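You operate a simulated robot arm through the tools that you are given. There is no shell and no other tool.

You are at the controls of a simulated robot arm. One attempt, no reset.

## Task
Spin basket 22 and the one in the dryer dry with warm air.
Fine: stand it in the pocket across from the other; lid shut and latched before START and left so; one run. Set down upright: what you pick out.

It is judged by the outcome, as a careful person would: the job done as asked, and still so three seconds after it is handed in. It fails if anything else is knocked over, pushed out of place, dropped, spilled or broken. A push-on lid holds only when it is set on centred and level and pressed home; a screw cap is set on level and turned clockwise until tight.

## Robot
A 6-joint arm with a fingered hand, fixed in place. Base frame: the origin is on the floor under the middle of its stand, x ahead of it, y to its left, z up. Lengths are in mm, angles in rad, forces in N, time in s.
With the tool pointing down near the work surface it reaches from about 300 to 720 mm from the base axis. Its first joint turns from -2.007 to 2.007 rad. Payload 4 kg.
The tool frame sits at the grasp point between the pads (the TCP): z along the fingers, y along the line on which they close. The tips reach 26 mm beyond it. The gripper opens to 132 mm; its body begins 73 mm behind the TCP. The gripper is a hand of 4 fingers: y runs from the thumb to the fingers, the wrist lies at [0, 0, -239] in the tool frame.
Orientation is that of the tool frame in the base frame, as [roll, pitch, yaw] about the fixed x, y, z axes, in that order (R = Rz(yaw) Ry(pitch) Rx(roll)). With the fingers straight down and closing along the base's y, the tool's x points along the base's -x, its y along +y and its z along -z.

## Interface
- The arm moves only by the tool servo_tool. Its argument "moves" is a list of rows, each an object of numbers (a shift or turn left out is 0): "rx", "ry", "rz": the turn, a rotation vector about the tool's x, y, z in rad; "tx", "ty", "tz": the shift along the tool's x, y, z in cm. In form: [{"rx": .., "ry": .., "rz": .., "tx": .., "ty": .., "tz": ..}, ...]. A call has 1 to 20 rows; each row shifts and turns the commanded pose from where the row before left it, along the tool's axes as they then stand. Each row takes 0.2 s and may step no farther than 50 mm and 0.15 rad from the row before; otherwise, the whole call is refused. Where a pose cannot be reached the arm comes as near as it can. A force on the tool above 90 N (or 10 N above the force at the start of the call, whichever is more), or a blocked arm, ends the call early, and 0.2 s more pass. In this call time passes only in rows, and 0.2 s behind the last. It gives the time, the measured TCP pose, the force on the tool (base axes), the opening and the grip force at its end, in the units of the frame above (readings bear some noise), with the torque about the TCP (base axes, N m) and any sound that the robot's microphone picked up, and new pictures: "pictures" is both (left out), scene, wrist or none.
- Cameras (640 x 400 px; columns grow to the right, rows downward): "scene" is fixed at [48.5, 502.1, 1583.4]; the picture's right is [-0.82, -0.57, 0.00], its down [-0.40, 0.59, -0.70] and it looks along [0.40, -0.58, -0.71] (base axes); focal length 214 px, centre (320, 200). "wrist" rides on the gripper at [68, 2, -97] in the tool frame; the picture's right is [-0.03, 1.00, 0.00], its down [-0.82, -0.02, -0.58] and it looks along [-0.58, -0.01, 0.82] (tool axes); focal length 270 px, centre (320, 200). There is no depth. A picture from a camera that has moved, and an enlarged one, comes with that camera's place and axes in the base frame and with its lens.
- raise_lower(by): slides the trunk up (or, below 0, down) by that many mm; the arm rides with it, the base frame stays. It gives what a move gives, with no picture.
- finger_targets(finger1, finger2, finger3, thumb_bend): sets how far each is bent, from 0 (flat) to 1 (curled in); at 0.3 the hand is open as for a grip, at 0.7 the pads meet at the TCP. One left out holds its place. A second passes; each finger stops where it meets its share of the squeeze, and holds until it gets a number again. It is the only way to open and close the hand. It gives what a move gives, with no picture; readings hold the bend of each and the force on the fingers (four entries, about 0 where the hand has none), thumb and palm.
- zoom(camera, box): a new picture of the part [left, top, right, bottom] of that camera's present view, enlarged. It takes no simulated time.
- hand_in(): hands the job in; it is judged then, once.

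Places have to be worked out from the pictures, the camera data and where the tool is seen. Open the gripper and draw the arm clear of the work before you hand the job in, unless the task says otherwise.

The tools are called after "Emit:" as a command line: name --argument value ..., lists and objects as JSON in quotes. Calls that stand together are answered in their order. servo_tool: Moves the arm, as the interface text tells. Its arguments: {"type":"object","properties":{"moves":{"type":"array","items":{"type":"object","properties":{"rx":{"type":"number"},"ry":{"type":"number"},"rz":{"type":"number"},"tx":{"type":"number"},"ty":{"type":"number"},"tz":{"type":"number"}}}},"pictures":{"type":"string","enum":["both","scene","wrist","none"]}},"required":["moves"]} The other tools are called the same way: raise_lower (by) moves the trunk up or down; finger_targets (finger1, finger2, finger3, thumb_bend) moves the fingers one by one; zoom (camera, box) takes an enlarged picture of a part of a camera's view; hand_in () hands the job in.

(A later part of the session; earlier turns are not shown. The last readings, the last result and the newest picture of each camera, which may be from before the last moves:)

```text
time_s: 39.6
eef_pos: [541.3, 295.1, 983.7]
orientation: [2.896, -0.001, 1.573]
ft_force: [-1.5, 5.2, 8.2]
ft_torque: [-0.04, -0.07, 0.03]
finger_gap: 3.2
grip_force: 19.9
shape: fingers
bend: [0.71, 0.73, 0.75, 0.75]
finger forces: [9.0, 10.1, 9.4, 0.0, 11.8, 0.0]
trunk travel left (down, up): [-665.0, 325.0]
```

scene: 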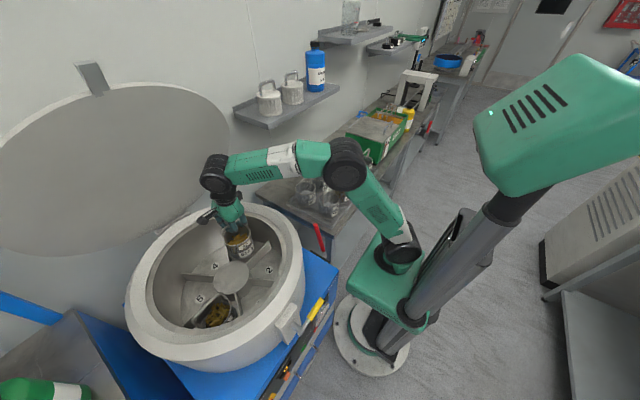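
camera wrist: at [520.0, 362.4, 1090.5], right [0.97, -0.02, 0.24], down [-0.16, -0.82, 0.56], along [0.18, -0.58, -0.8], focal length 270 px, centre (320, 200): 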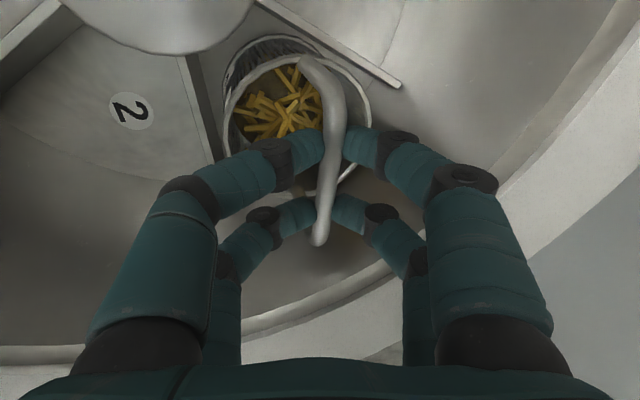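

Contact: +8 N vertically with some inward side force. I'm looking at how the basket sits before letting go.

Emit:
zoom --camera "scene" --box '[200, 200, 270, 270]'

Emit:
zoom --camera "wrist" --box '[190, 0, 420, 220]'

Emit:
zoom --camera "scene" --box '[150, 200, 310, 350]'

```text
5.71 times, centred on (235, 235) of scene
camera zoom: at [48.5, 502.1, 1583.4], right [-0.82, -0.57, 0.0], down [-0.4, 0.59, -0.7], along [0.4, -0.58, -0.71], focal length 1226 px, centre (806, 0)
```

zoom: 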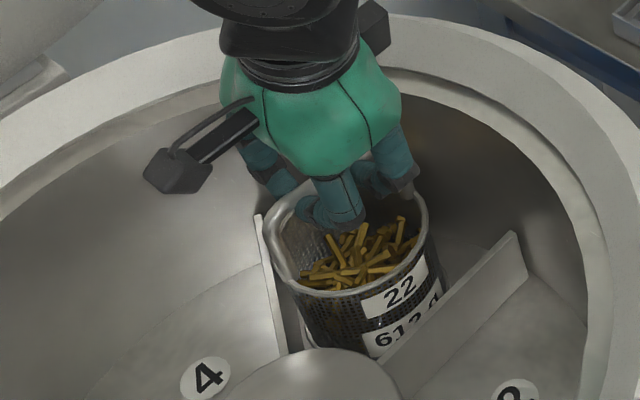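

```text
1.82 times, centred on (305, 110) of wrist
camera zoom: at [519.3, 362.6, 1078.3], right [0.97, -0.02, 0.24], down [-0.16, -0.82, 0.55], along [0.18, -0.58, -0.8], focal length 491 px, centre (347, 364)
```

zoom: 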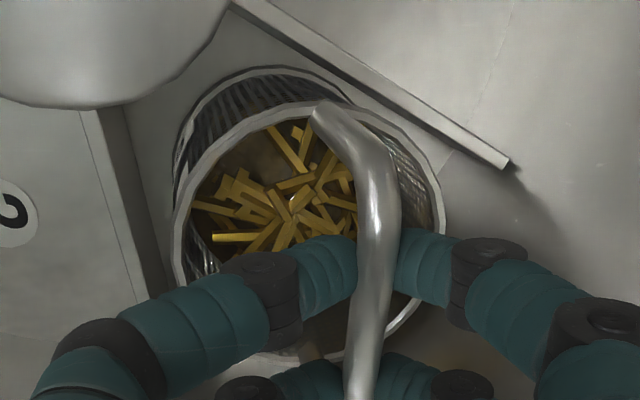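

```text
2.67 times, centred on (230, 275) of scene
camera zoom: at [48.5, 502.1, 1583.4], right [-0.82, -0.57, 0.0], down [-0.4, 0.59, -0.7], along [0.4, -0.58, -0.71], focal length 572 px, centre (560, 0)
```

zoom: 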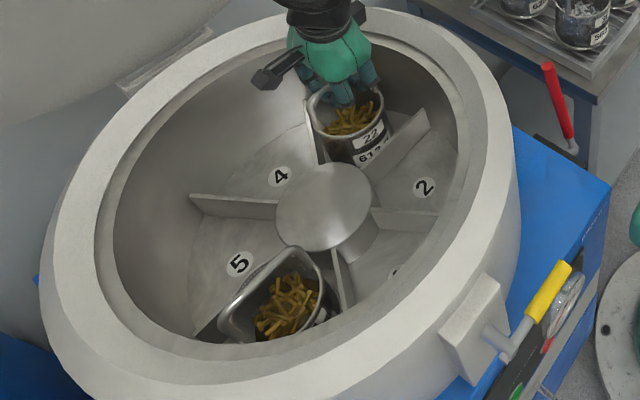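

The basket's outer bottom edge is meeting the sloping drum wall, about 13 mm above the floor. The hub refined from wrist views is at (481, 401) with radius 60, so the right seat is r ≈ 111. I'm lifting 10 mm, moving inward by (-8, +7) and going down again.

Emit:
servo_tool --moves '[{"ty": 0.238, "tz": -0.971}, {"tx": 0.35, "ty": -0.39, "tz": -0.095}, {"tx": 0.35, "ty": -0.39, "tz": -0.095}, {}, {"ty": -0.119, "tz": 0.486}, {"ty": -0.119, "tz": 0.486}, {}]' --pictures "wrist"

Emit:
zoom --camera "wrist" --box '[190, 0, 420, 220]'

Emit:
zoom --camera "scene" --box '[200, 200, 270, 270]'

```text
time_s: 41.2
eef_pos: [533.6, 302.1, 983.3]
orientation: [2.898, 0.001, 1.572]
ft_force: [-0.9, 3.7, 6.2]
ft_torque: [-0.02, -0.07, 0.04]
finger_gap: 2.2
grip_force: 18.9
shape: fingers
bend: [0.71, 0.73, 0.76, 0.76]
finger forces: [8.3, 9.7, 9.0, 0.0, 10.7, 0.1]
trunk travel left (down, up): [-665.0, 325.0]
camera wrist: at [511.7, 369.6, 1077.4], right [0.97, -0.02, 0.24], down [-0.16, -0.82, 0.56], along [0.18, -0.58, -0.8], focal length 270 px, centre (320, 200)
```

wrist: 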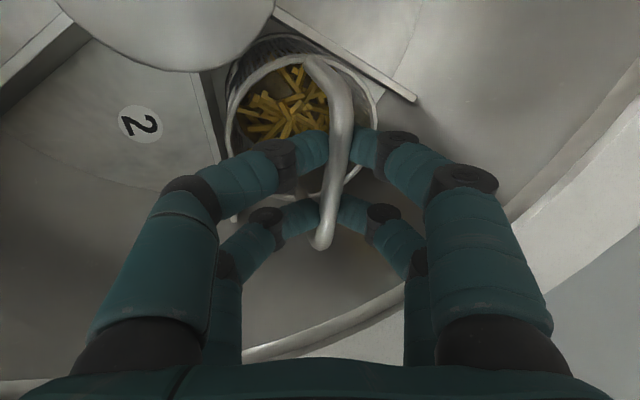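

```text
1.82 times, centred on (305, 110) of wrist
camera zoom: at [511.7, 369.6, 1077.4], right [0.97, -0.02, 0.24], down [-0.16, -0.82, 0.56], along [0.18, -0.58, -0.8], focal length 491 px, centre (347, 364)
```

zoom: 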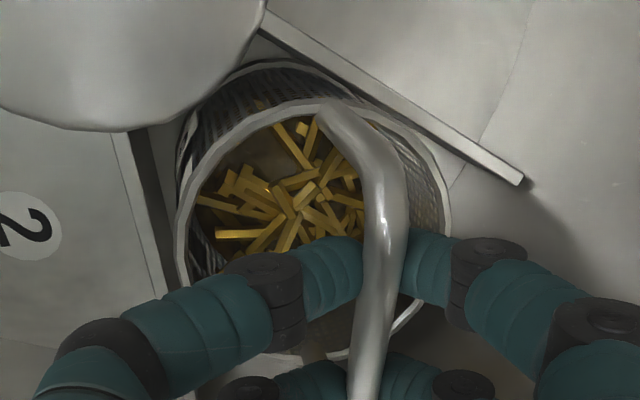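

```text
5.71 times, centred on (235, 235) of scene
camera zoom: at [48.5, 502.1, 1583.4], right [-0.82, -0.57, 0.0], down [-0.4, 0.59, -0.7], along [0.4, -0.58, -0.71], focal length 1226 px, centre (806, 0)
```

zoom: 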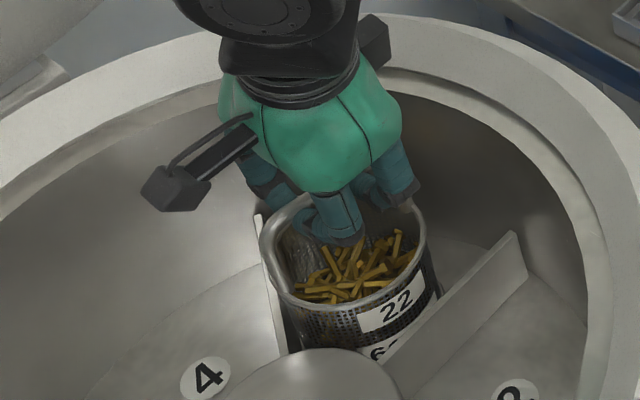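

Floor contact comes at the same TCP height (about 984) at a different radius, so the basket is standing on the pocket floor, nearly centred at about (539, 306). I'm easing up 3 mm to remove the preload before releasing.

Emit:
servo_tool --moves '[{"ty": 0.036, "tz": -0.146}, {"ty": 0.036, "tz": -0.146}, {}]' --pictures "none"

```text
time_s: 42.0
eef_pos: [533.6, 300.0, 983.5]
orientation: [2.9, 0.001, 1.571]
ft_force: [-0.6, 0.2, -2.4]
ft_torque: [-0.06, 0.06, -0.02]
finger_gap: 2.2
grip_force: 21.6
shape: fingers
bend: [0.71, 0.72, 0.75, 0.76]
finger forces: [10.7, 10.4, 9.4, 0.0, 11.3, 0.0]
trunk travel left (down, up): [-665.0, 325.0]
```

The lateral force is gone and the floor carries part of the weight. I'm opening the fingers moderately to let go.

Emit:
finger_targets --finger1 0.6 --finger2 0.6 --finger3 0.6 --thumb_bend 0.6

Emit:
zoom --camera "wrist" --box '[190, 0, 420, 220]'

Emit:
zoom --camera "scene" --box '[200, 200, 270, 270]'

```text
time_s: 43.0
eef_pos: [533.1, 300.1, 985.0]
orientation: [2.899, 0.002, 1.571]
ft_force: [0.1, 0.1, 0.0]
ft_torque: [0.04, 0.0, -0.03]
finger_gap: 32.0
grip_force: 0.0
shape: fingers
bend: [0.6, 0.6, 0.6, 0.6]
finger forces: [0.0, 0.1, 0.0, 0.0, 0.1, 0.0]
trunk travel left (down, up): [-665.0, 325.0]
```

```text
1.82 times, centred on (305, 110) of wrist
camera zoom: at [512.5, 368.8, 1079.5], right [0.97, -0.02, 0.24], down [-0.16, -0.82, 0.56], along [0.18, -0.58, -0.8], focal length 491 px, centre (347, 364)
```

zoom: 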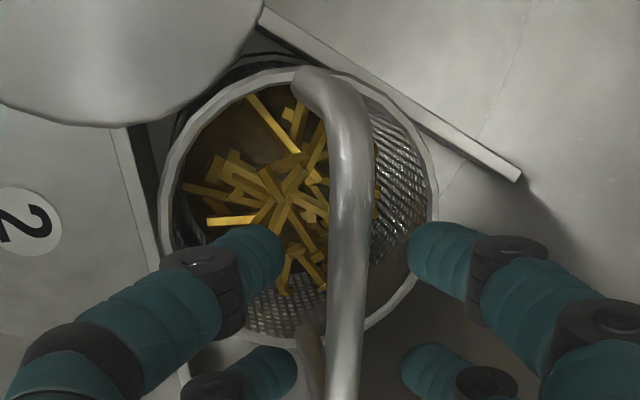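

```text
5.71 times, centred on (235, 235) of scene
camera zoom: at [48.5, 502.1, 1583.4], right [-0.82, -0.57, 0.0], down [-0.4, 0.59, -0.7], along [0.4, -0.58, -0.71], focal length 1226 px, centre (806, 0)
```

zoom: 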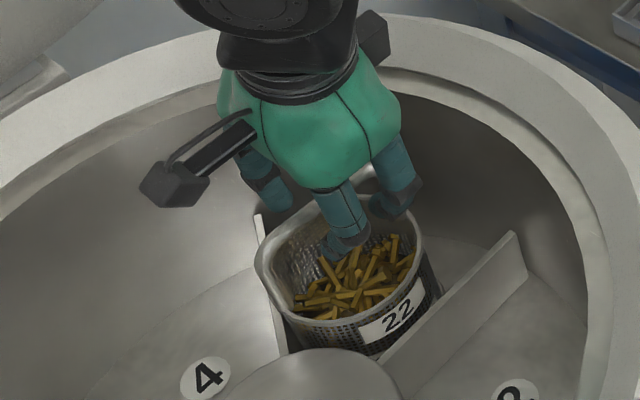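

The basket settled upright (rim centre ≈ (540, 308), bottom ≈ (538, 309)) and the tool is unloaded. I'm opening a bit more and backing out along the tool axis.

Emit:
finger_targets --finger1 0.5 --finger2 0.5 --finger3 0.5 --thumb_bend 0.5

Emit:
servo_tool --moves '[{"tz": -0.8}, {"tz": -1.2}, {"tz": -1.5}, {"tz": -2.0}, {"tz": -2.0}]' --pictures "both"

Emit:
zoom --camera "scene" --box '[180, 200, 290, 340]'

Emit:
zoom --camera "wrist" --box '[190, 0, 420, 220]'

```text
time_s: 44.0
eef_pos: [533.5, 300.6, 984.9]
orientation: [2.898, 0.003, 1.57]
ft_force: [0.2, 0.0, 0.2]
ft_torque: [-0.02, 0.05, -0.02]
finger_gap: 65.4
grip_force: 0.0
shape: fingers
bend: [0.5, 0.5, 0.5, 0.5]
finger forces: [0.0, 0.0, 0.0, 0.0, 0.0, 0.0]
trunk travel left (down, up): [-665.0, 325.0]
```

```text
time_s: 45.2
eef_pos: [514.7, 299.4, 1057.8]
orientation: [2.9, 0.002, 1.572]
ft_force: [-0.1, -0.7, -0.6]
ft_torque: [0.0, 0.0, 0.0]
finger_gap: 65.3
grip_force: 0.1
shape: fingers
bend: [0.5, 0.5, 0.5, 0.5]
finger forces: [0.0, 0.0, 0.0, 0.0, 0.0, 0.1]
trunk travel left (down, up): [-665.0, 325.0]
camera wrist: at [493.9, 368.4, 1152.9], right [0.97, -0.02, 0.24], down [-0.16, -0.82, 0.56], along [0.18, -0.58, -0.8], focal length 270 px, centre (320, 200)
```

scene: 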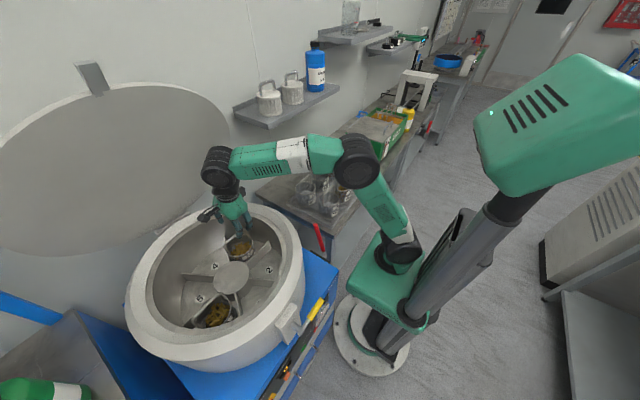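
wrist: 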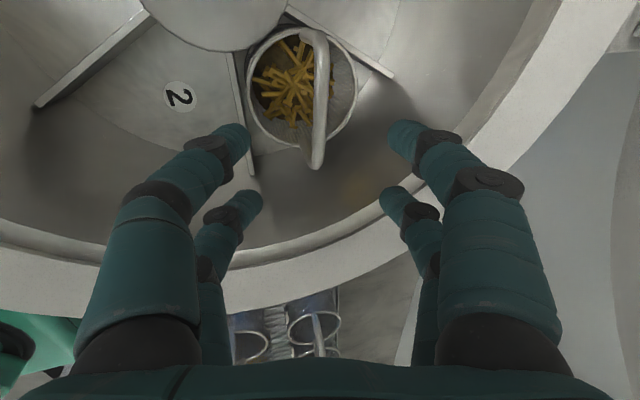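

```text
2.86 times, centred on (235, 270) of scene
camera zoom: at [48.5, 502.1, 1583.4], right [-0.82, -0.57, 0.0], down [-0.4, 0.59, -0.7], along [0.4, -0.58, -0.71], focal length 613 px, centre (563, 0)
```

zoom: 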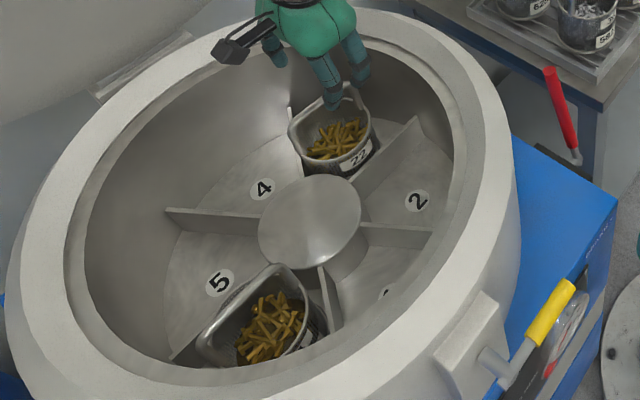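

```text
1.82 times, centred on (305, 110) of wrist
camera zoom: at [493.9, 368.4, 1152.9], right [0.97, -0.02, 0.24], down [-0.16, -0.82, 0.56], along [0.18, -0.58, -0.8], focal length 491 px, centre (347, 364)
```

zoom: 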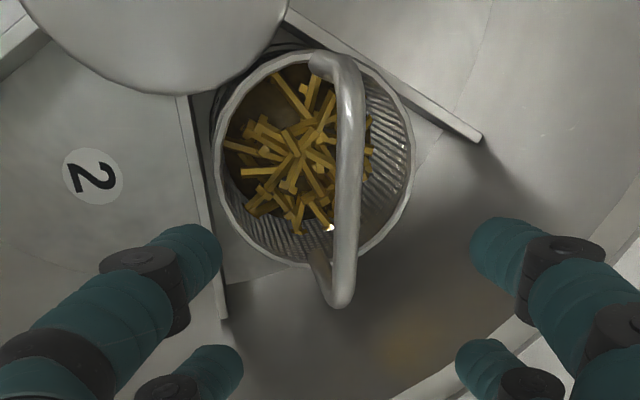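

The baskets are now opposite each other in pockets 3 and 6. I'm zooming in to confirm that basket 22 is upright and seated like the other one.

Emit:
zoom --camera "scene" --box '[210, 220, 260, 270]'

Emit:
zoom --camera "scene" --box '[190, 285, 250, 335]'

```text
8.00 times, centred on (235, 245) of scene
camera zoom: at [48.5, 502.1, 1583.4], right [-0.82, -0.57, 0.0], down [-0.4, 0.59, -0.7], along [0.4, -0.58, -0.71], focal length 1716 px, centre (1000, -160)
```

zoom: 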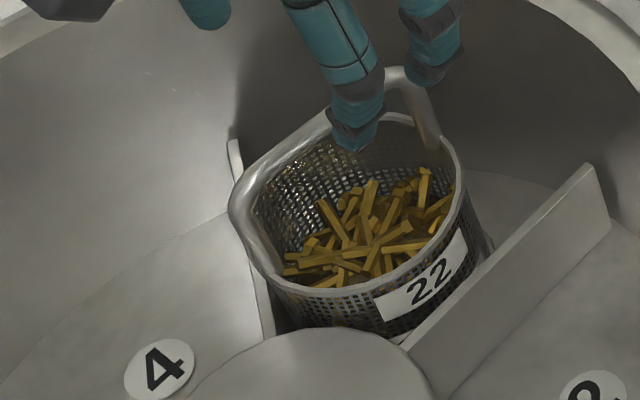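

```text
8.00 times, centred on (220, 310) of scene
camera zoom: at [48.5, 502.1, 1583.4], right [-0.82, -0.57, 0.0], down [-0.4, 0.59, -0.7], along [0.4, -0.58, -0.71], focal length 1716 px, centre (1120, -680)
```

zoom: 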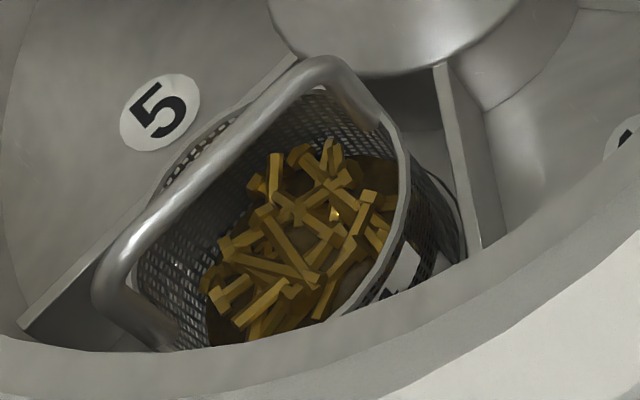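

Basket 22 stands in pocket 3, level with and opposite the other. I'm backing the hand out toward the robot and up, so that I can examine the lid, latch and panel.

Emit:
servo_tool --moves '[{"ty": -2.4, "tz": -2.5}, {"ty": -3.0, "tz": -3.0}, {"ty": -3.0, "tz": -3.0}, {"ty": -3.0, "tz": -2.0}, {"ty": -3.0, "tz": -1.5}]' --pictures "both"

Emit:
zoom --camera "scene" --box '[180, 210, 290, 340]'

```text
time_s: 46.4
eef_pos: [346.2, 301.3, 1140.2]
orientation: [2.899, 0.003, 1.574]
ft_force: [0.1, -0.7, 0.2]
ft_torque: [-0.01, 0.02, -0.02]
finger_gap: 65.2
grip_force: 0.0
shape: fingers
bend: [0.5, 0.5, 0.5, 0.5]
finger forces: [0.0, 0.1, 0.0, 0.0, 0.1, 0.0]
trunk travel left (down, up): [-665.0, 325.0]
camera wrist: at [324.9, 368.7, 1234.5], right [0.97, -0.02, 0.24], down [-0.16, -0.82, 0.56], along [0.18, -0.58, -0.8], focal length 270 px, centre (320, 200)
```

scene: 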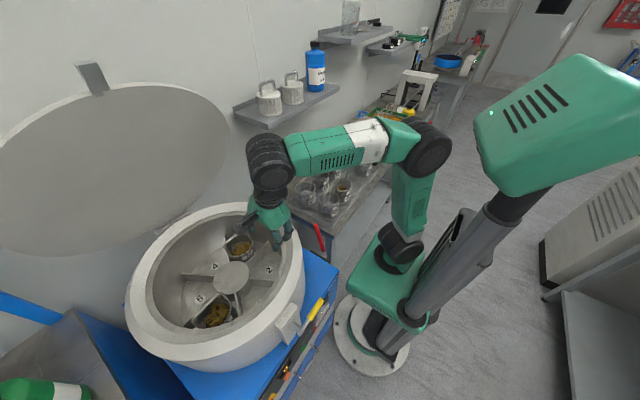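
wrist: 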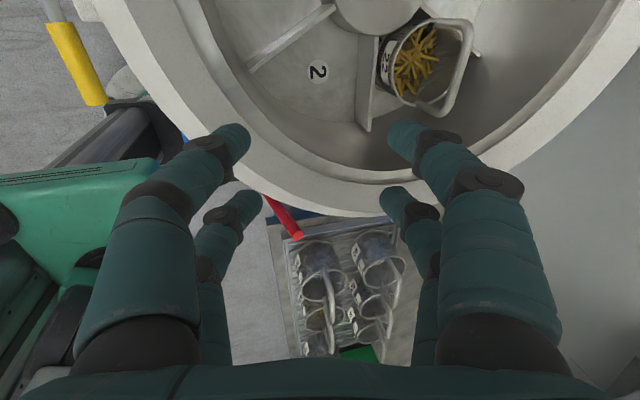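

```text
3.08 times, centred on (235, 275) of scene
camera zoom: at [48.5, 502.1, 1583.4], right [-0.82, -0.57, 0.0], down [-0.4, 0.59, -0.7], along [0.4, -0.58, -0.71], focal length 660 px, centre (582, -31)
```

zoom: 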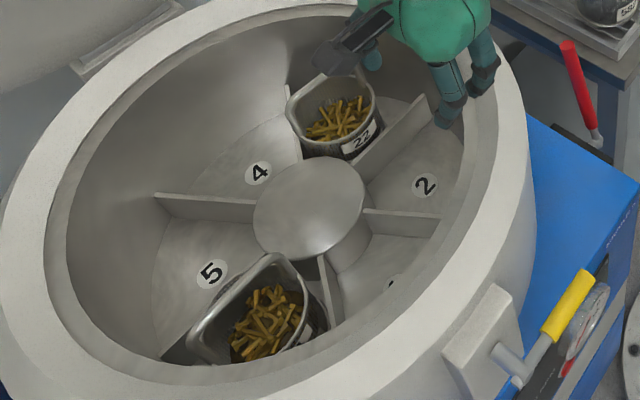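

From here I turn the hand back to its starting orientation (level, camera on the robot side) to look at the latch and panel.

Emit:
servo_tool --moves '[{"rx": 0.12}, {"rx": 0.12}, {"rz": -0.15}, {"rz": -0.15}, {"rz": -0.15}, {"rz": -0.15}, {"rz": -0.15}, {"rz": -0.15}, {"rz": -0.15}, {"rz": -0.15}, {"rz": -0.15}, {"rz": -0.15}, {"rz": -0.071}, {"tx": 4.0}, {"tx": 4.0}, {"tx": 4.0}]' --pictures "both"

```text
time_s: 49.8
eef_pos: [227.1, 300.7, 1139.0]
orientation: [-3.14, 0.001, 3.14]
ft_force: [-0.2, 0.5, -0.7]
ft_torque: [0.01, 0.01, -0.02]
finger_gap: 65.6
grip_force: 0.0
shape: fingers
bend: [0.5, 0.5, 0.5, 0.5]
finger forces: [0.0, 0.0, 0.0, 0.0, 0.0, 0.0]
trunk travel left (down, up): [-665.0, 325.0]
camera wrist: at [158.1, 301.6, 1235.6], right [0.03, 1.0, 0.0], down [0.81, -0.02, 0.58], along [0.58, -0.02, -0.81], focal length 270 px, centre (320, 200)
```

scene: 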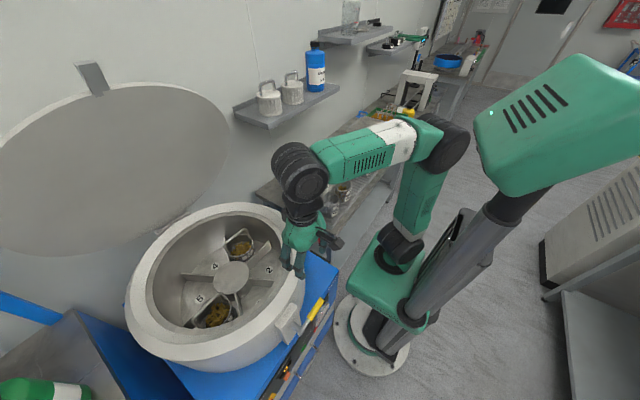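
wrist: 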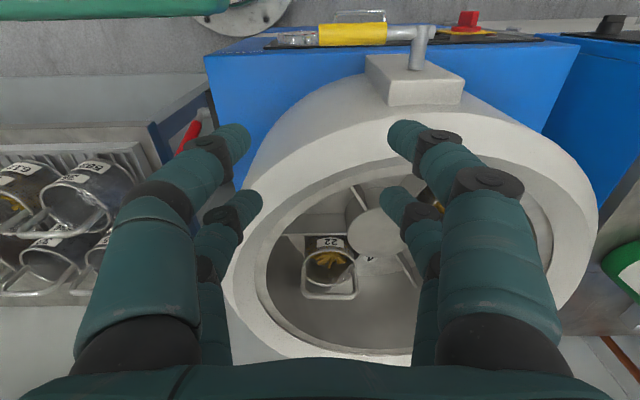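

I can see the drum and the latch. I'm zooming in on basket 22, the latch and the drum from both cameras.

Emit:
zoom --camera "scene" --box '[180, 220, 280, 340]'

Emit:
zoom --camera "wrist" --box '[260, 210, 420, 320]'

Emit:
zoom --camera "wrist" --box '[270, 0, 560, 130]'

Emit:
zoom --camera "scene" --box '[260, 280, 340, 400]'

```text
3.33 times, centred on (230, 280) of scene
camera zoom: at [48.5, 502.1, 1583.4], right [-0.82, -0.57, 0.0], down [-0.4, 0.59, -0.7], along [0.4, -0.58, -0.71], focal length 715 px, centre (620, -67)
```

zoom: 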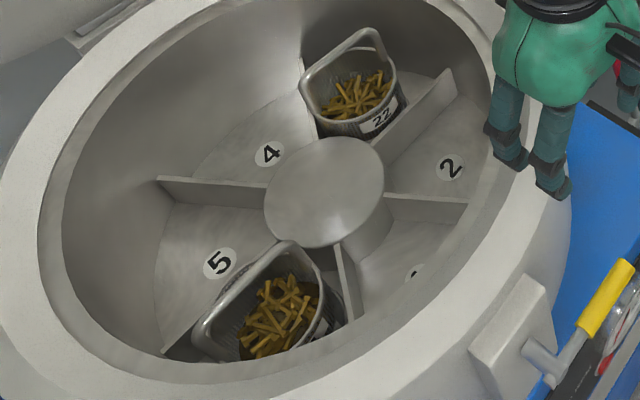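

```text
3.64 times, centred on (340, 265) of wrist
camera zoom: at [158.1, 301.6, 1235.6], right [0.03, 1.0, 0.0], down [0.81, -0.02, 0.58], along [0.58, -0.02, -0.81], focal length 983 px, centre (247, -36)
```

zoom: 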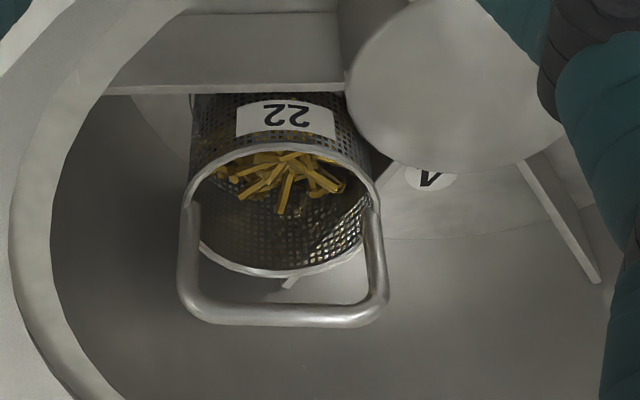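

```text
2.21 times, centred on (415, 65) of wrist
camera zoom: at [158.1, 301.6, 1235.6], right [0.03, 1.0, 0.0], down [0.81, -0.02, 0.58], along [0.58, -0.02, -0.81], focal length 596 px, centre (110, 498)
```

zoom: 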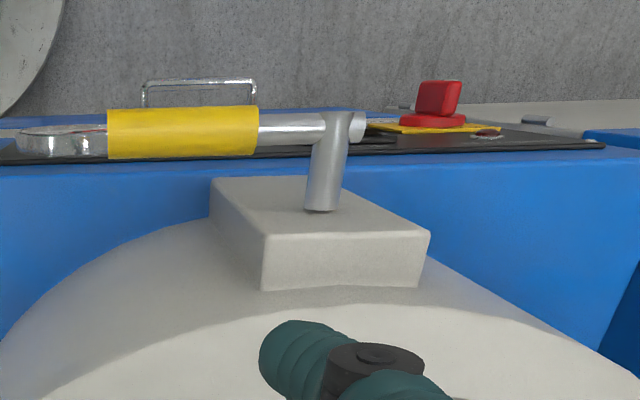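

```text
3.33 times, centred on (300, 340) of scene
camera zoom: at [48.5, 502.1, 1583.4], right [-0.82, -0.57, 0.0], down [-0.4, 0.59, -0.7], along [0.4, -0.58, -0.71], focal length 715 px, centre (387, -267)
```

zoom: 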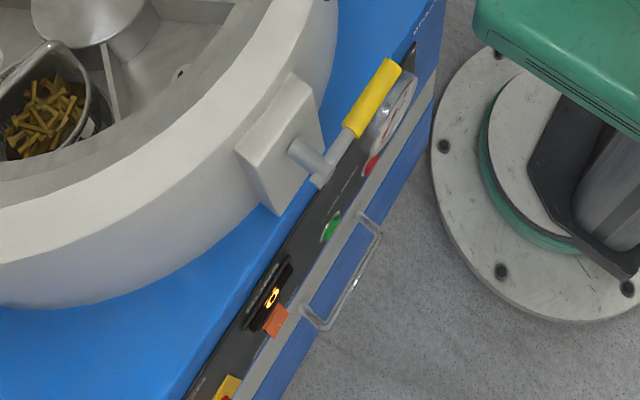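

Both baskets stand upright in pockets 3 and 6. Next comes the lid: I'm raising the trunk to bring the hand to the lid's top edge height and look at its tab and edge.

Emit:
raise_lower --by 320

Emit:
zoom --camera "wrist" --box '[0, 0, 640, 400]'

Emit:
zoom --camera "scene" --box '[0, 0, 640, 400]'

```text
time_s: 53.0
eef_pos: [227.2, 299.4, 1457.9]
orientation: [-3.139, 0.002, -3.141]
ft_force: [0.0, 0.6, 0.3]
ft_torque: [0.02, 0.02, -0.01]
finger_gap: 65.6
grip_force: 0.0
shape: fingers
bend: [0.5, 0.5, 0.5, 0.5]
finger forces: [0.1, 0.1, 0.0, 0.0, 0.0, 0.0]
trunk travel left (down, up): [-985.0, 5.0]
```

```text
1.00 times, centred on (320, 200) of wrist (not enlarged: the box is as wide or as high as the picture)
camera zoom: at [158.5, 301.9, 1555.5], right [0.03, 1.0, 0.0], down [0.81, -0.02, 0.58], along [0.58, -0.02, -0.81], focal length 270 px, centre (320, 200)
```

zoom: 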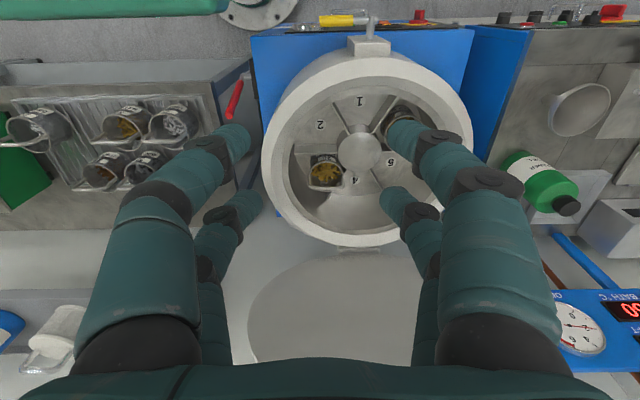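

```text
1.00 times, centred on (320, 200) of scene (not enlarged: the box is as wide or as high as the picture)
camera zoom: at [48.5, 502.1, 1583.4], right [-0.82, -0.57, 0.0], down [-0.4, 0.59, -0.7], along [0.4, -0.58, -0.71], focal length 214 px, centre (320, 200)
```

zoom: 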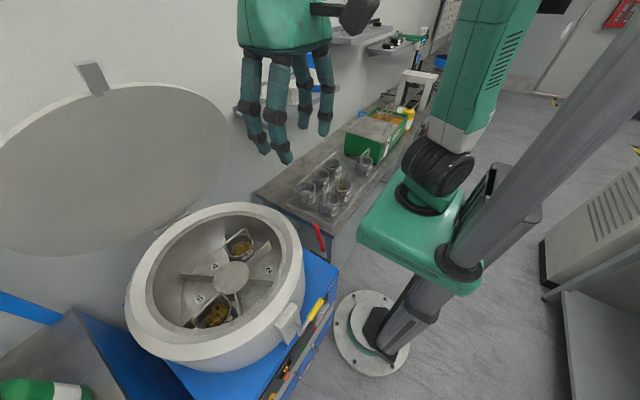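

Next I move forward a bit, still well short of the lid edge (x ≈ 540), and pitch the hand about 45° so the fingers point out and down over the lid's top.

Emit:
servo_tool --moves '[{"tx": -3.75, "ty": 0.9}, {"tx": -3.75, "ty": 0.9}, {"tx": -3.75, "ty": 0.9}, {"tx": -3.75, "ty": 0.9}, {"ry": -0.15}, {"ry": -0.15}, {"ry": -0.15}, {"ry": -0.15}, {"ry": -0.15}, {"ry": -0.035}, {}]' --pictures "both"

```text
time_s: 55.4
eef_pos: [377.1, 336.4, 1459.3]
orientation: [3.141, 0.789, -3.139]
ft_force: [0.3, -0.7, -0.8]
ft_torque: [0.0, -0.01, 0.01]
finger_gap: 65.2
grip_force: 0.1
shape: fingers
bend: [0.5, 0.5, 0.5, 0.5]
finger forces: [0.0, 0.0, 0.1, 0.1, 0.1, 0.1]
trunk travel left (down, up): [-985.0, 5.0]
camera wrist: at [260.0, 337.6, 1479.4], right [0.02, 1.0, 0.02], down [0.17, -0.02, 0.99], along [0.99, -0.01, -0.17], focal length 270 px, centre (320, 200)
```

scene: 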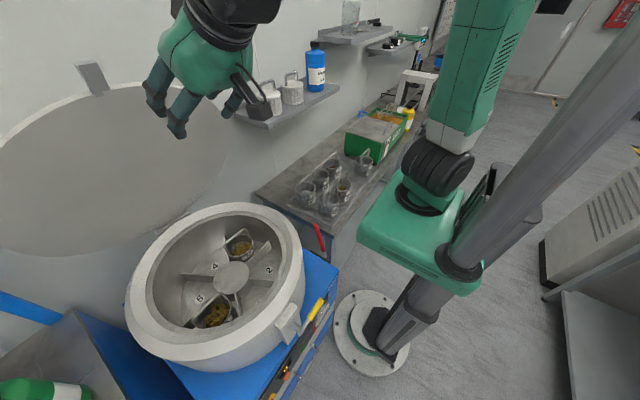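
wrist: 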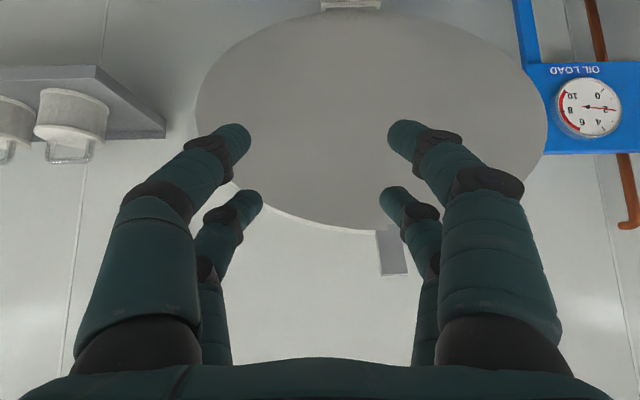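

The lid's inner face, tab (y ≈ 403) and hinge match my earlier estimate. I'm narrowing the fingers and moving to a spot above and in front of the lid's top edge beside the tab, at y ≈ 325.

Emit:
finger_targets --finger1 0.6 --finger2 0.6 --finger3 0.6 --thumb_bend 0.6

Emit:
servo_tool --moves '[{"tx": -3.19, "tz": -3.17}, {"tx": -3.19, "tz": -3.17}, {"tx": -2.82, "tz": 2.84, "ty": -0.37}, {"tx": -2.82, "tz": 2.84, "ty": -0.37}, {"tx": -2.82, "tz": 2.84, "ty": -0.37}, {}]' --pictures "both"

```text
time_s: 56.4
eef_pos: [377.4, 336.6, 1459.2]
orientation: [-3.139, 0.787, -3.141]
ft_force: [0.4, -0.4, 0.2]
ft_torque: [0.0, 0.01, 0.02]
finger_gap: 33.1
grip_force: 0.0
shape: fingers
bend: [0.6, 0.6, 0.6, 0.6]
finger forces: [0.0, 0.0, 0.0, 0.0, 0.0, 0.1]
trunk travel left (down, up): [-985.0, 5.0]
```

```text
time_s: 57.8
eef_pos: [496.2, 325.5, 1549.7]
orientation: [-3.139, 0.789, -3.14]
ft_force: [-0.3, 0.2, 0.4]
ft_torque: [0.02, -0.01, 0.04]
finger_gap: 33.1
grip_force: 0.0
shape: fingers
bend: [0.6, 0.6, 0.6, 0.6]
finger forces: [0.0, 0.1, 0.0, 0.1, 0.0, 0.1]
trunk travel left (down, up): [-985.0, 5.0]
camera wrist: at [379.7, 326.6, 1570.4], right [0.02, 1.0, 0.02], down [0.17, -0.02, 0.99], along [0.99, -0.01, -0.17], focal length 270 px, centre (320, 200)
```

scene: 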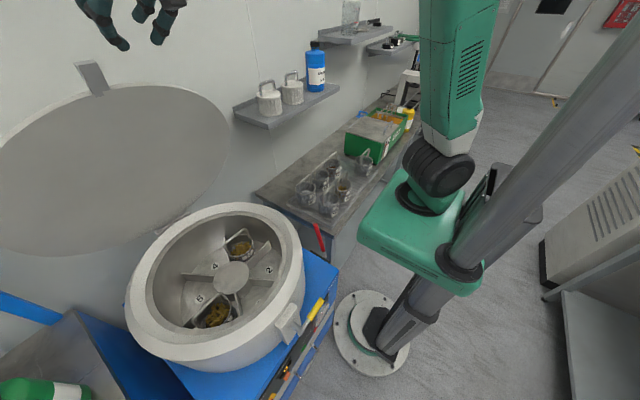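
wrist: 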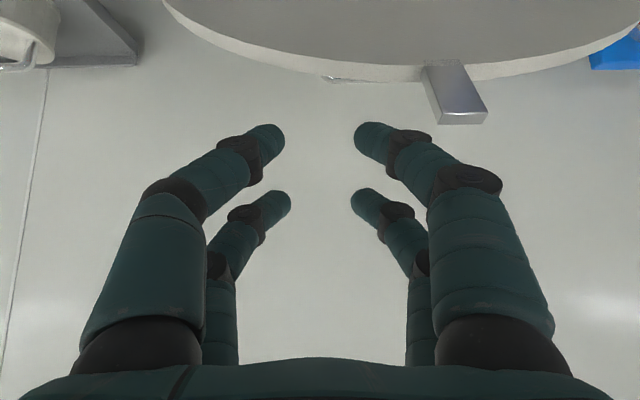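

The lid's top edge and tab are visible ahead, and something small shows behind the edge. I'm zooming in there.

Emit:
zoom --camera "wrist" --box '[280, 40, 520, 140]'

```text
2.67 times, centred on (400, 90) of wrist
camera zoom: at [379.7, 326.6, 1570.4], right [0.02, 1.0, 0.02], down [0.17, -0.02, 0.99], along [0.99, -0.01, -0.17], focal length 721 px, centre (107, 493)
```

zoom: 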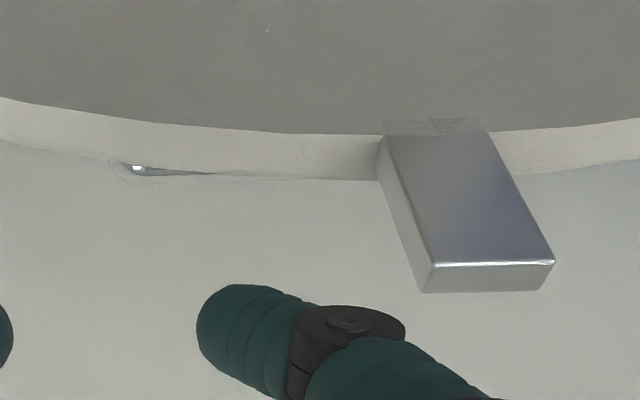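

There is a bow handle on the lid's outer face spanning roughly y 329–477, so I shift to y ≈ 270 to clear it. Then I slide the fingers along the tool axis over the lid's edge to get behind it.

Emit:
servo_tool --moves '[{"ty": -2.8}, {"ty": -2.7}, {"tz": 2.5}, {"tz": 3.0}, {"tz": 3.0}, {"tz": 3.0}, {"tz": 2.5}, {"tz": 1.0}]' --pictures "both"

```text
time_s: 59.5
eef_pos: [604.6, 270.6, 1444.4]
orientation: [-3.139, 0.787, -3.142]
ft_force: [0.4, 0.3, -0.1]
ft_torque: [-0.03, 0.02, -0.01]
finger_gap: 32.8
grip_force: 0.0
shape: fingers
bend: [0.6, 0.6, 0.6, 0.6]
finger forces: [0.1, 0.1, 0.0, 0.0, 0.0, 0.1]
trunk travel left (down, up): [-985.0, 5.0]
camera wrist: at [487.5, 271.6, 1463.2], right [0.02, 1.0, 0.02], down [0.17, -0.02, 0.99], along [0.99, -0.01, -0.17], focal length 270 px, centre (320, 200)
```

scene: 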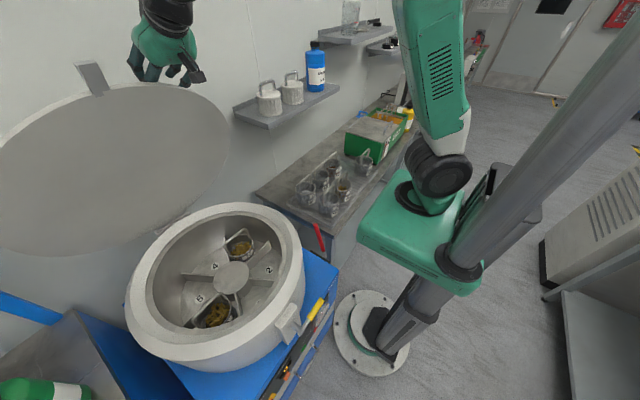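
wrist: 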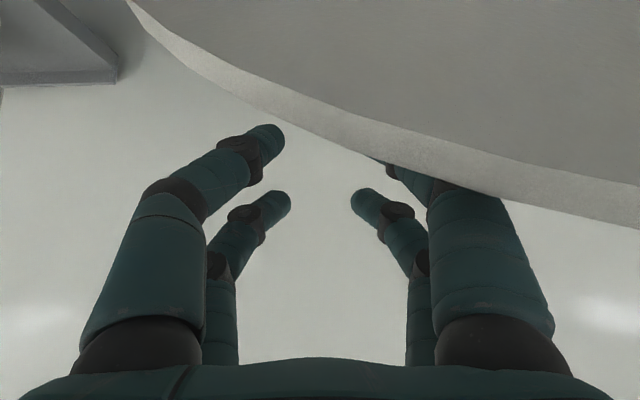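

The right-hand digits are now behind the lid's edge. I'm going 15 mm deeper and then sweeping toward the robot and down in small steps to see how the lid reacts.

Emit:
servo_tool --moves '[{"tz": 1.5}, {"tx": 1.0}, {"tx": 1.0}, {"tx": 1.0}]' --pictures "both"

```text
time_s: 60.5
eef_pos: [592.5, 270.3, 1411.8]
orientation: [-3.14, 0.788, -3.14]
ft_force: [0.6, -0.5, 2.3]
ft_torque: [0.11, 0.17, 0.03]
finger_gap: 32.9
grip_force: 1.3
shape: fingers
bend: [0.6, 0.6, 0.6, 0.6]
finger forces: [2.2, 0.0, 0.0, 0.0, 0.1, 0.0]
trunk travel left (down, up): [-985.0, 5.0]
camera wrist: at [475.5, 271.6, 1431.4], right [0.02, 1.0, 0.02], down [0.17, -0.02, 0.99], along [0.99, -0.01, -0.17], focal length 270 px, centre (320, 200)
```

scene: 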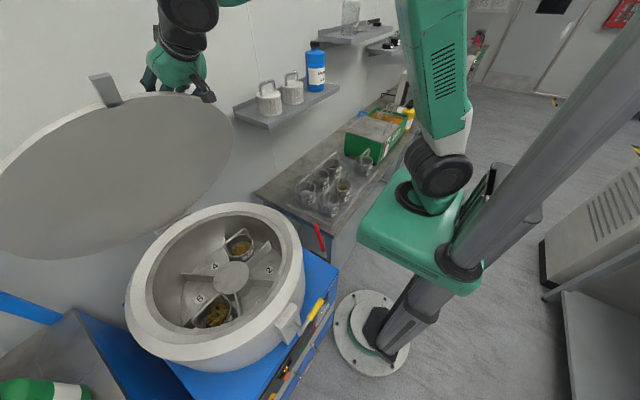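
wrist: 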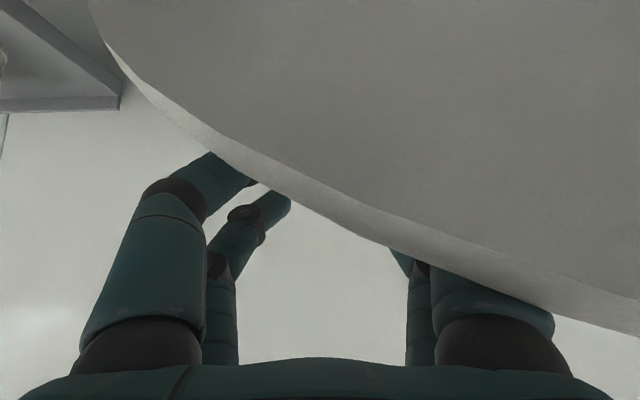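

The lid follows easily (about 2 N). I continue the sweep along the lid's arc, easing the hand back slightly so the edge stays on the fingers and not on the palm.

Emit:
servo_tool --moves '[{"tx": 2.2, "tz": -1.23}, {"tx": 2.2, "tz": -1.23}, {"tx": 2.0, "tz": -0.45}, {"tx": 2.0, "tz": -0.45}]' --pictures "both"

```text
time_s: 61.5
eef_pos: [508.2, 270.4, 1374.9]
orientation: [-3.141, 0.786, -3.14]
ft_force: [0.1, 0.3, 0.1]
ft_torque: [0.01, 0.0, -0.03]
finger_gap: 32.9
grip_force: 0.7
shape: fingers
bend: [0.6, 0.6, 0.6, 0.6]
finger forces: [0.8, 0.0, 0.0, 0.1, 0.1, 0.1]
trunk travel left (down, up): [-985.0, 5.0]
camera wrist: at [392.0, 271.3, 1395.2], right [0.02, 1.0, 0.02], down [0.17, -0.02, 0.99], along [0.99, -0.01, -0.17], focal length 270 px, centre (320, 200)
```

scene: 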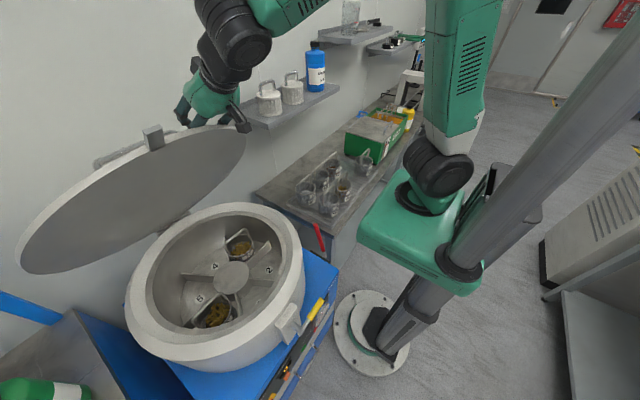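
wrist: 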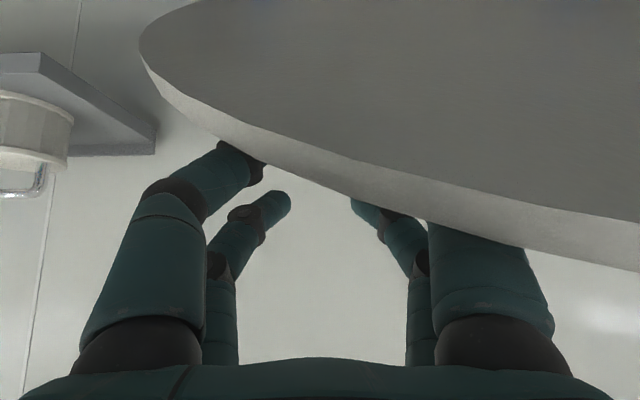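

The lid is coming down with almost no force and stays against the fingers. I continue along the arc to about 45° open.

Emit:
servo_tool --moves '[{"tx": 2.0, "tz": -0.3}, {"tx": 2.0, "tz": -0.3}, {"tx": 2.0, "tz": -0.1}, {"tx": 2.0, "tz": -0.1}, {}]' --pictures "both"

```text
time_s: 62.8
eef_pos: [447.8, 269.4, 1324.6]
orientation: [-3.14, 0.786, -3.139]
ft_force: [0.4, 0.5, 0.1]
ft_torque: [0.01, -0.02, -0.02]
finger_gap: 32.7
grip_force: 0.1
shape: fingers
bend: [0.6, 0.6, 0.6, 0.6]
finger forces: [0.5, 0.1, 0.0, 0.0, 0.0, 0.1]
trunk travel left (down, up): [-985.0, 5.0]
camera wrist: at [330.9, 271.0, 1344.2], right [0.02, 1.0, 0.02], down [0.17, -0.02, 0.99], along [0.99, -0.01, -0.17], focal length 270 px, centre (320, 200)
```

scene: 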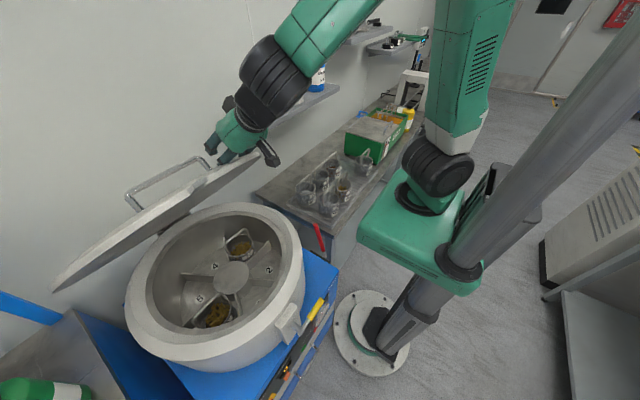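
wrist: 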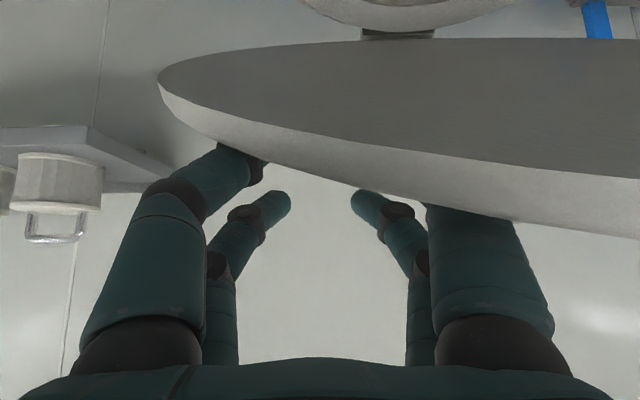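

The lid is near 45°, moving freely, with its outer bow handle visible. I keep pressing it down along the arc.

Emit:
servo_tool --moves '[{"tx": 2.06, "tz": 0.2}, {"tx": 2.06, "tz": 0.3}, {"tx": 2.06, "tz": 0.35}, {"tx": 2.06, "tz": 0.4}, {"tx": 2.06, "tz": 0.42}, {}]' --pictures "both"

```text
time_s: 64.2
eef_pos: [386.2, 270.1, 1239.8]
orientation: [-3.14, 0.787, -3.139]
ft_force: [0.3, 0.9, 2.2]
ft_torque: [0.01, -0.01, 0.01]
finger_gap: 31.9
grip_force: 0.3
shape: fingers
bend: [0.6, 0.6, 0.6, 0.6]
finger forces: [0.6, 0.0, 0.0, 0.1, 0.0, 0.0]
trunk travel left (down, up): [-985.0, 5.0]
camera wrist: at [270.0, 272.2, 1259.4], right [0.02, 1.0, 0.02], down [0.17, -0.02, 0.99], along [0.99, -0.01, -0.17], focal length 270 px, centre (320, 200)
```

scene: 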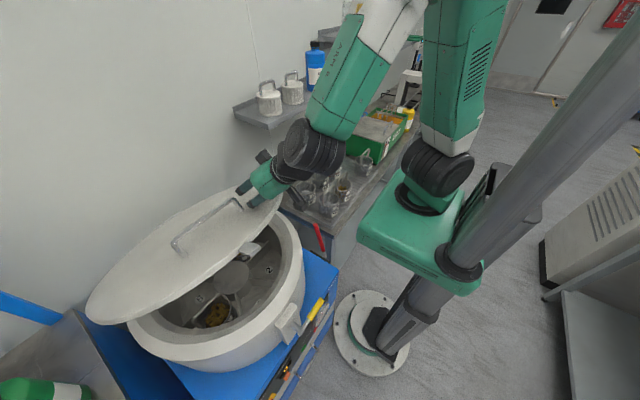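
wrist: 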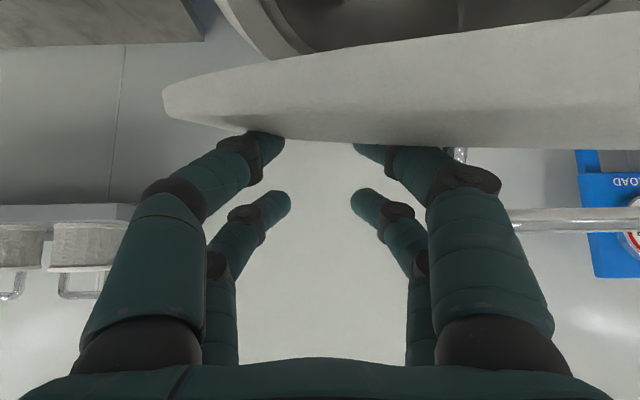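

The lid is at roughly 30°. The handle's leg comes near my right digits, so I shift 15 mm to -y while I keep pressing down.

Emit:
servo_tool --moves '[{"tx": 1.95, "tz": 0.6, "ty": -0.8}, {"tx": 1.95, "tz": 0.7, "ty": -0.7}, {"tx": 1.95, "tz": 0.76}, {"tx": 1.95, "tz": 0.82}, {"tx": 1.95, "tz": 0.88}, {}]' --pictures "both"

```text
time_s: 65.5
eef_pos: [343.7, 254.5, 1143.9]
orientation: [-3.141, 0.788, -3.14]
ft_force: [0.3, -0.7, 0.4]
ft_torque: [0.0, -0.04, 0.02]
finger_gap: 32.8
grip_force: 0.1
shape: fingers
bend: [0.6, 0.6, 0.6, 0.6]
finger forces: [0.1, 0.0, 0.1, 0.1, 0.0, 0.0]
trunk travel left (down, up): [-985.0, 5.0]
camera wrist: at [227.6, 256.2, 1164.5], right [0.02, 1.0, 0.02], down [0.17, -0.02, 0.99], along [0.99, -0.01, -0.17], focal length 270 px, centre (320, 200)
```

scene: 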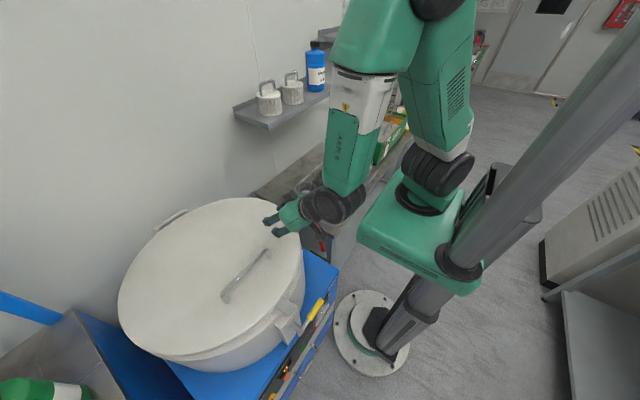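
wrist: 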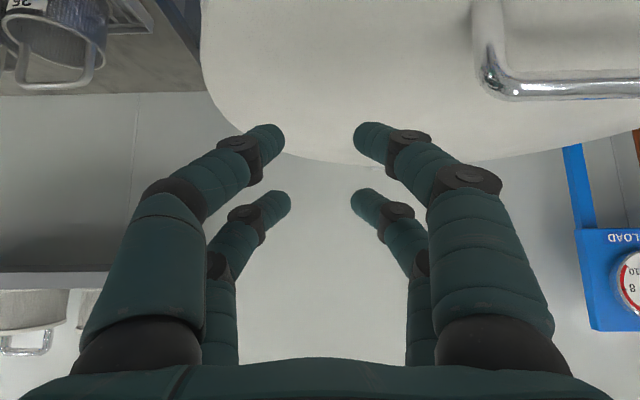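

The lid has dropped ahead of the hand and looks nearly closed. I'm zooming in to see whether it is fully down.

Emit:
zoom --camera "scene" --box '[100, 180, 340, 380]'

Emit:
zoom --camera "scene" --box '[250, 280, 340, 380]'

```text
2.00 times, centred on (220, 280) of scene
camera zoom: at [48.5, 502.1, 1583.4], right [-0.82, -0.57, 0.0], down [-0.4, 0.59, -0.7], along [0.4, -0.58, -0.71], focal length 429 px, centre (520, 40)
```

zoom: 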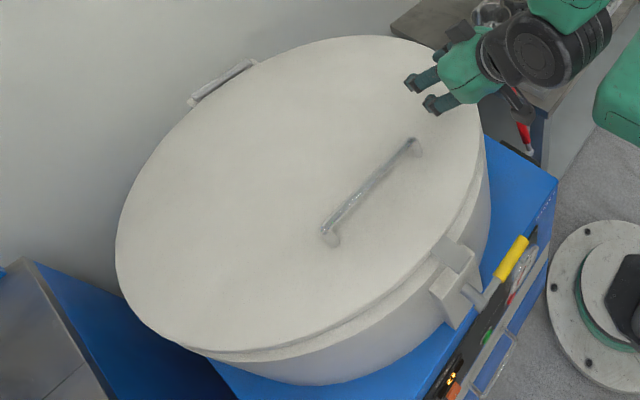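

```text
4.00 times, centred on (295, 330) of scene
camera zoom: at [48.5, 502.1, 1583.4], right [-0.82, -0.57, 0.0], down [-0.4, 0.59, -0.7], along [0.4, -0.58, -0.71], focal length 858 px, centre (420, -320)
```

zoom: 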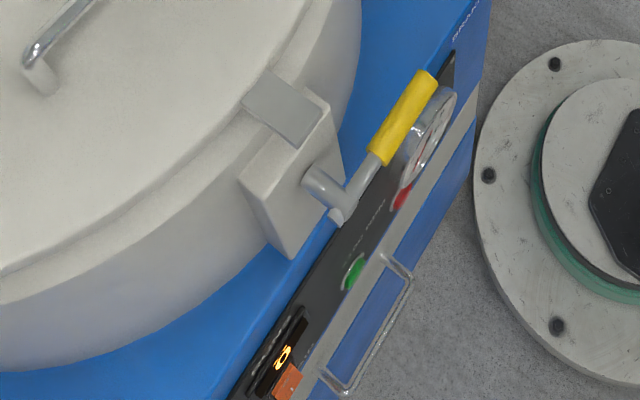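

The tab lies on top of the latch block, so the lid appears down. I press lightly near its front edge to be sure it is home.

Emit:
servo_tool --moves '[{"tx": 2.62, "tz": 1.85}, {"tx": 2.62, "tz": 1.85}, {"tx": 2.4, "tz": 1.7}, {"tx": 0.355, "tz": 0.352}, {"tx": 0.355, "tz": 0.352}, {}]' --pictures "both"

```text
time_s: 66.9
eef_pos: [334.4, 261.7, 1052.9]
orientation: [3.11, 0.826, 3.122]
ft_force: [-8.4, -0.2, 47.8]
ft_torque: [-0.16, -0.02, -0.07]
finger_gap: 25.5
grip_force: 23.8
shape: fingers
bend: [0.72, 0.6, 0.6, 0.6]
finger forces: [26.5, 0.0, 0.0, 0.1, 20.6, 0.0]
out of reach, approached as far as the arm can: row 1
trunk travel left (down, up): [-985.0, 5.0]
stopped in row 6: the force on the tool passed its limit at 91 N (the readings are from after the stop); the commanded pose is now the measured one
camera wrist: at [216.0, 263.3, 1068.3], right [0.01, 1.0, 0.04], down [0.13, -0.04, 0.99], along [0.99, -0.01, -0.13], focal length 270 px, centre (320, 200)
```

scene: 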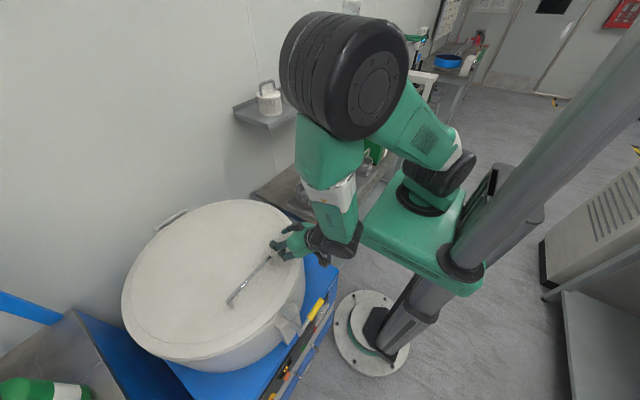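
wrist: 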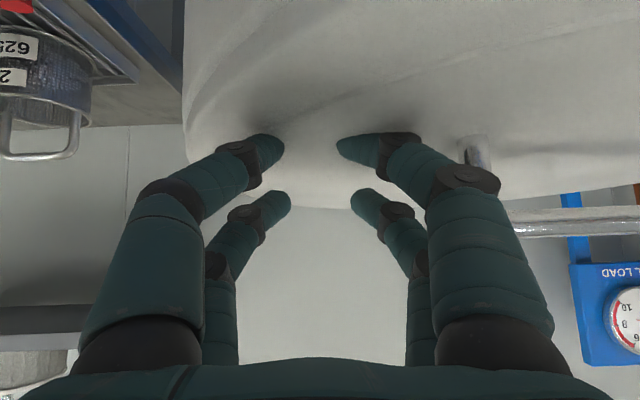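

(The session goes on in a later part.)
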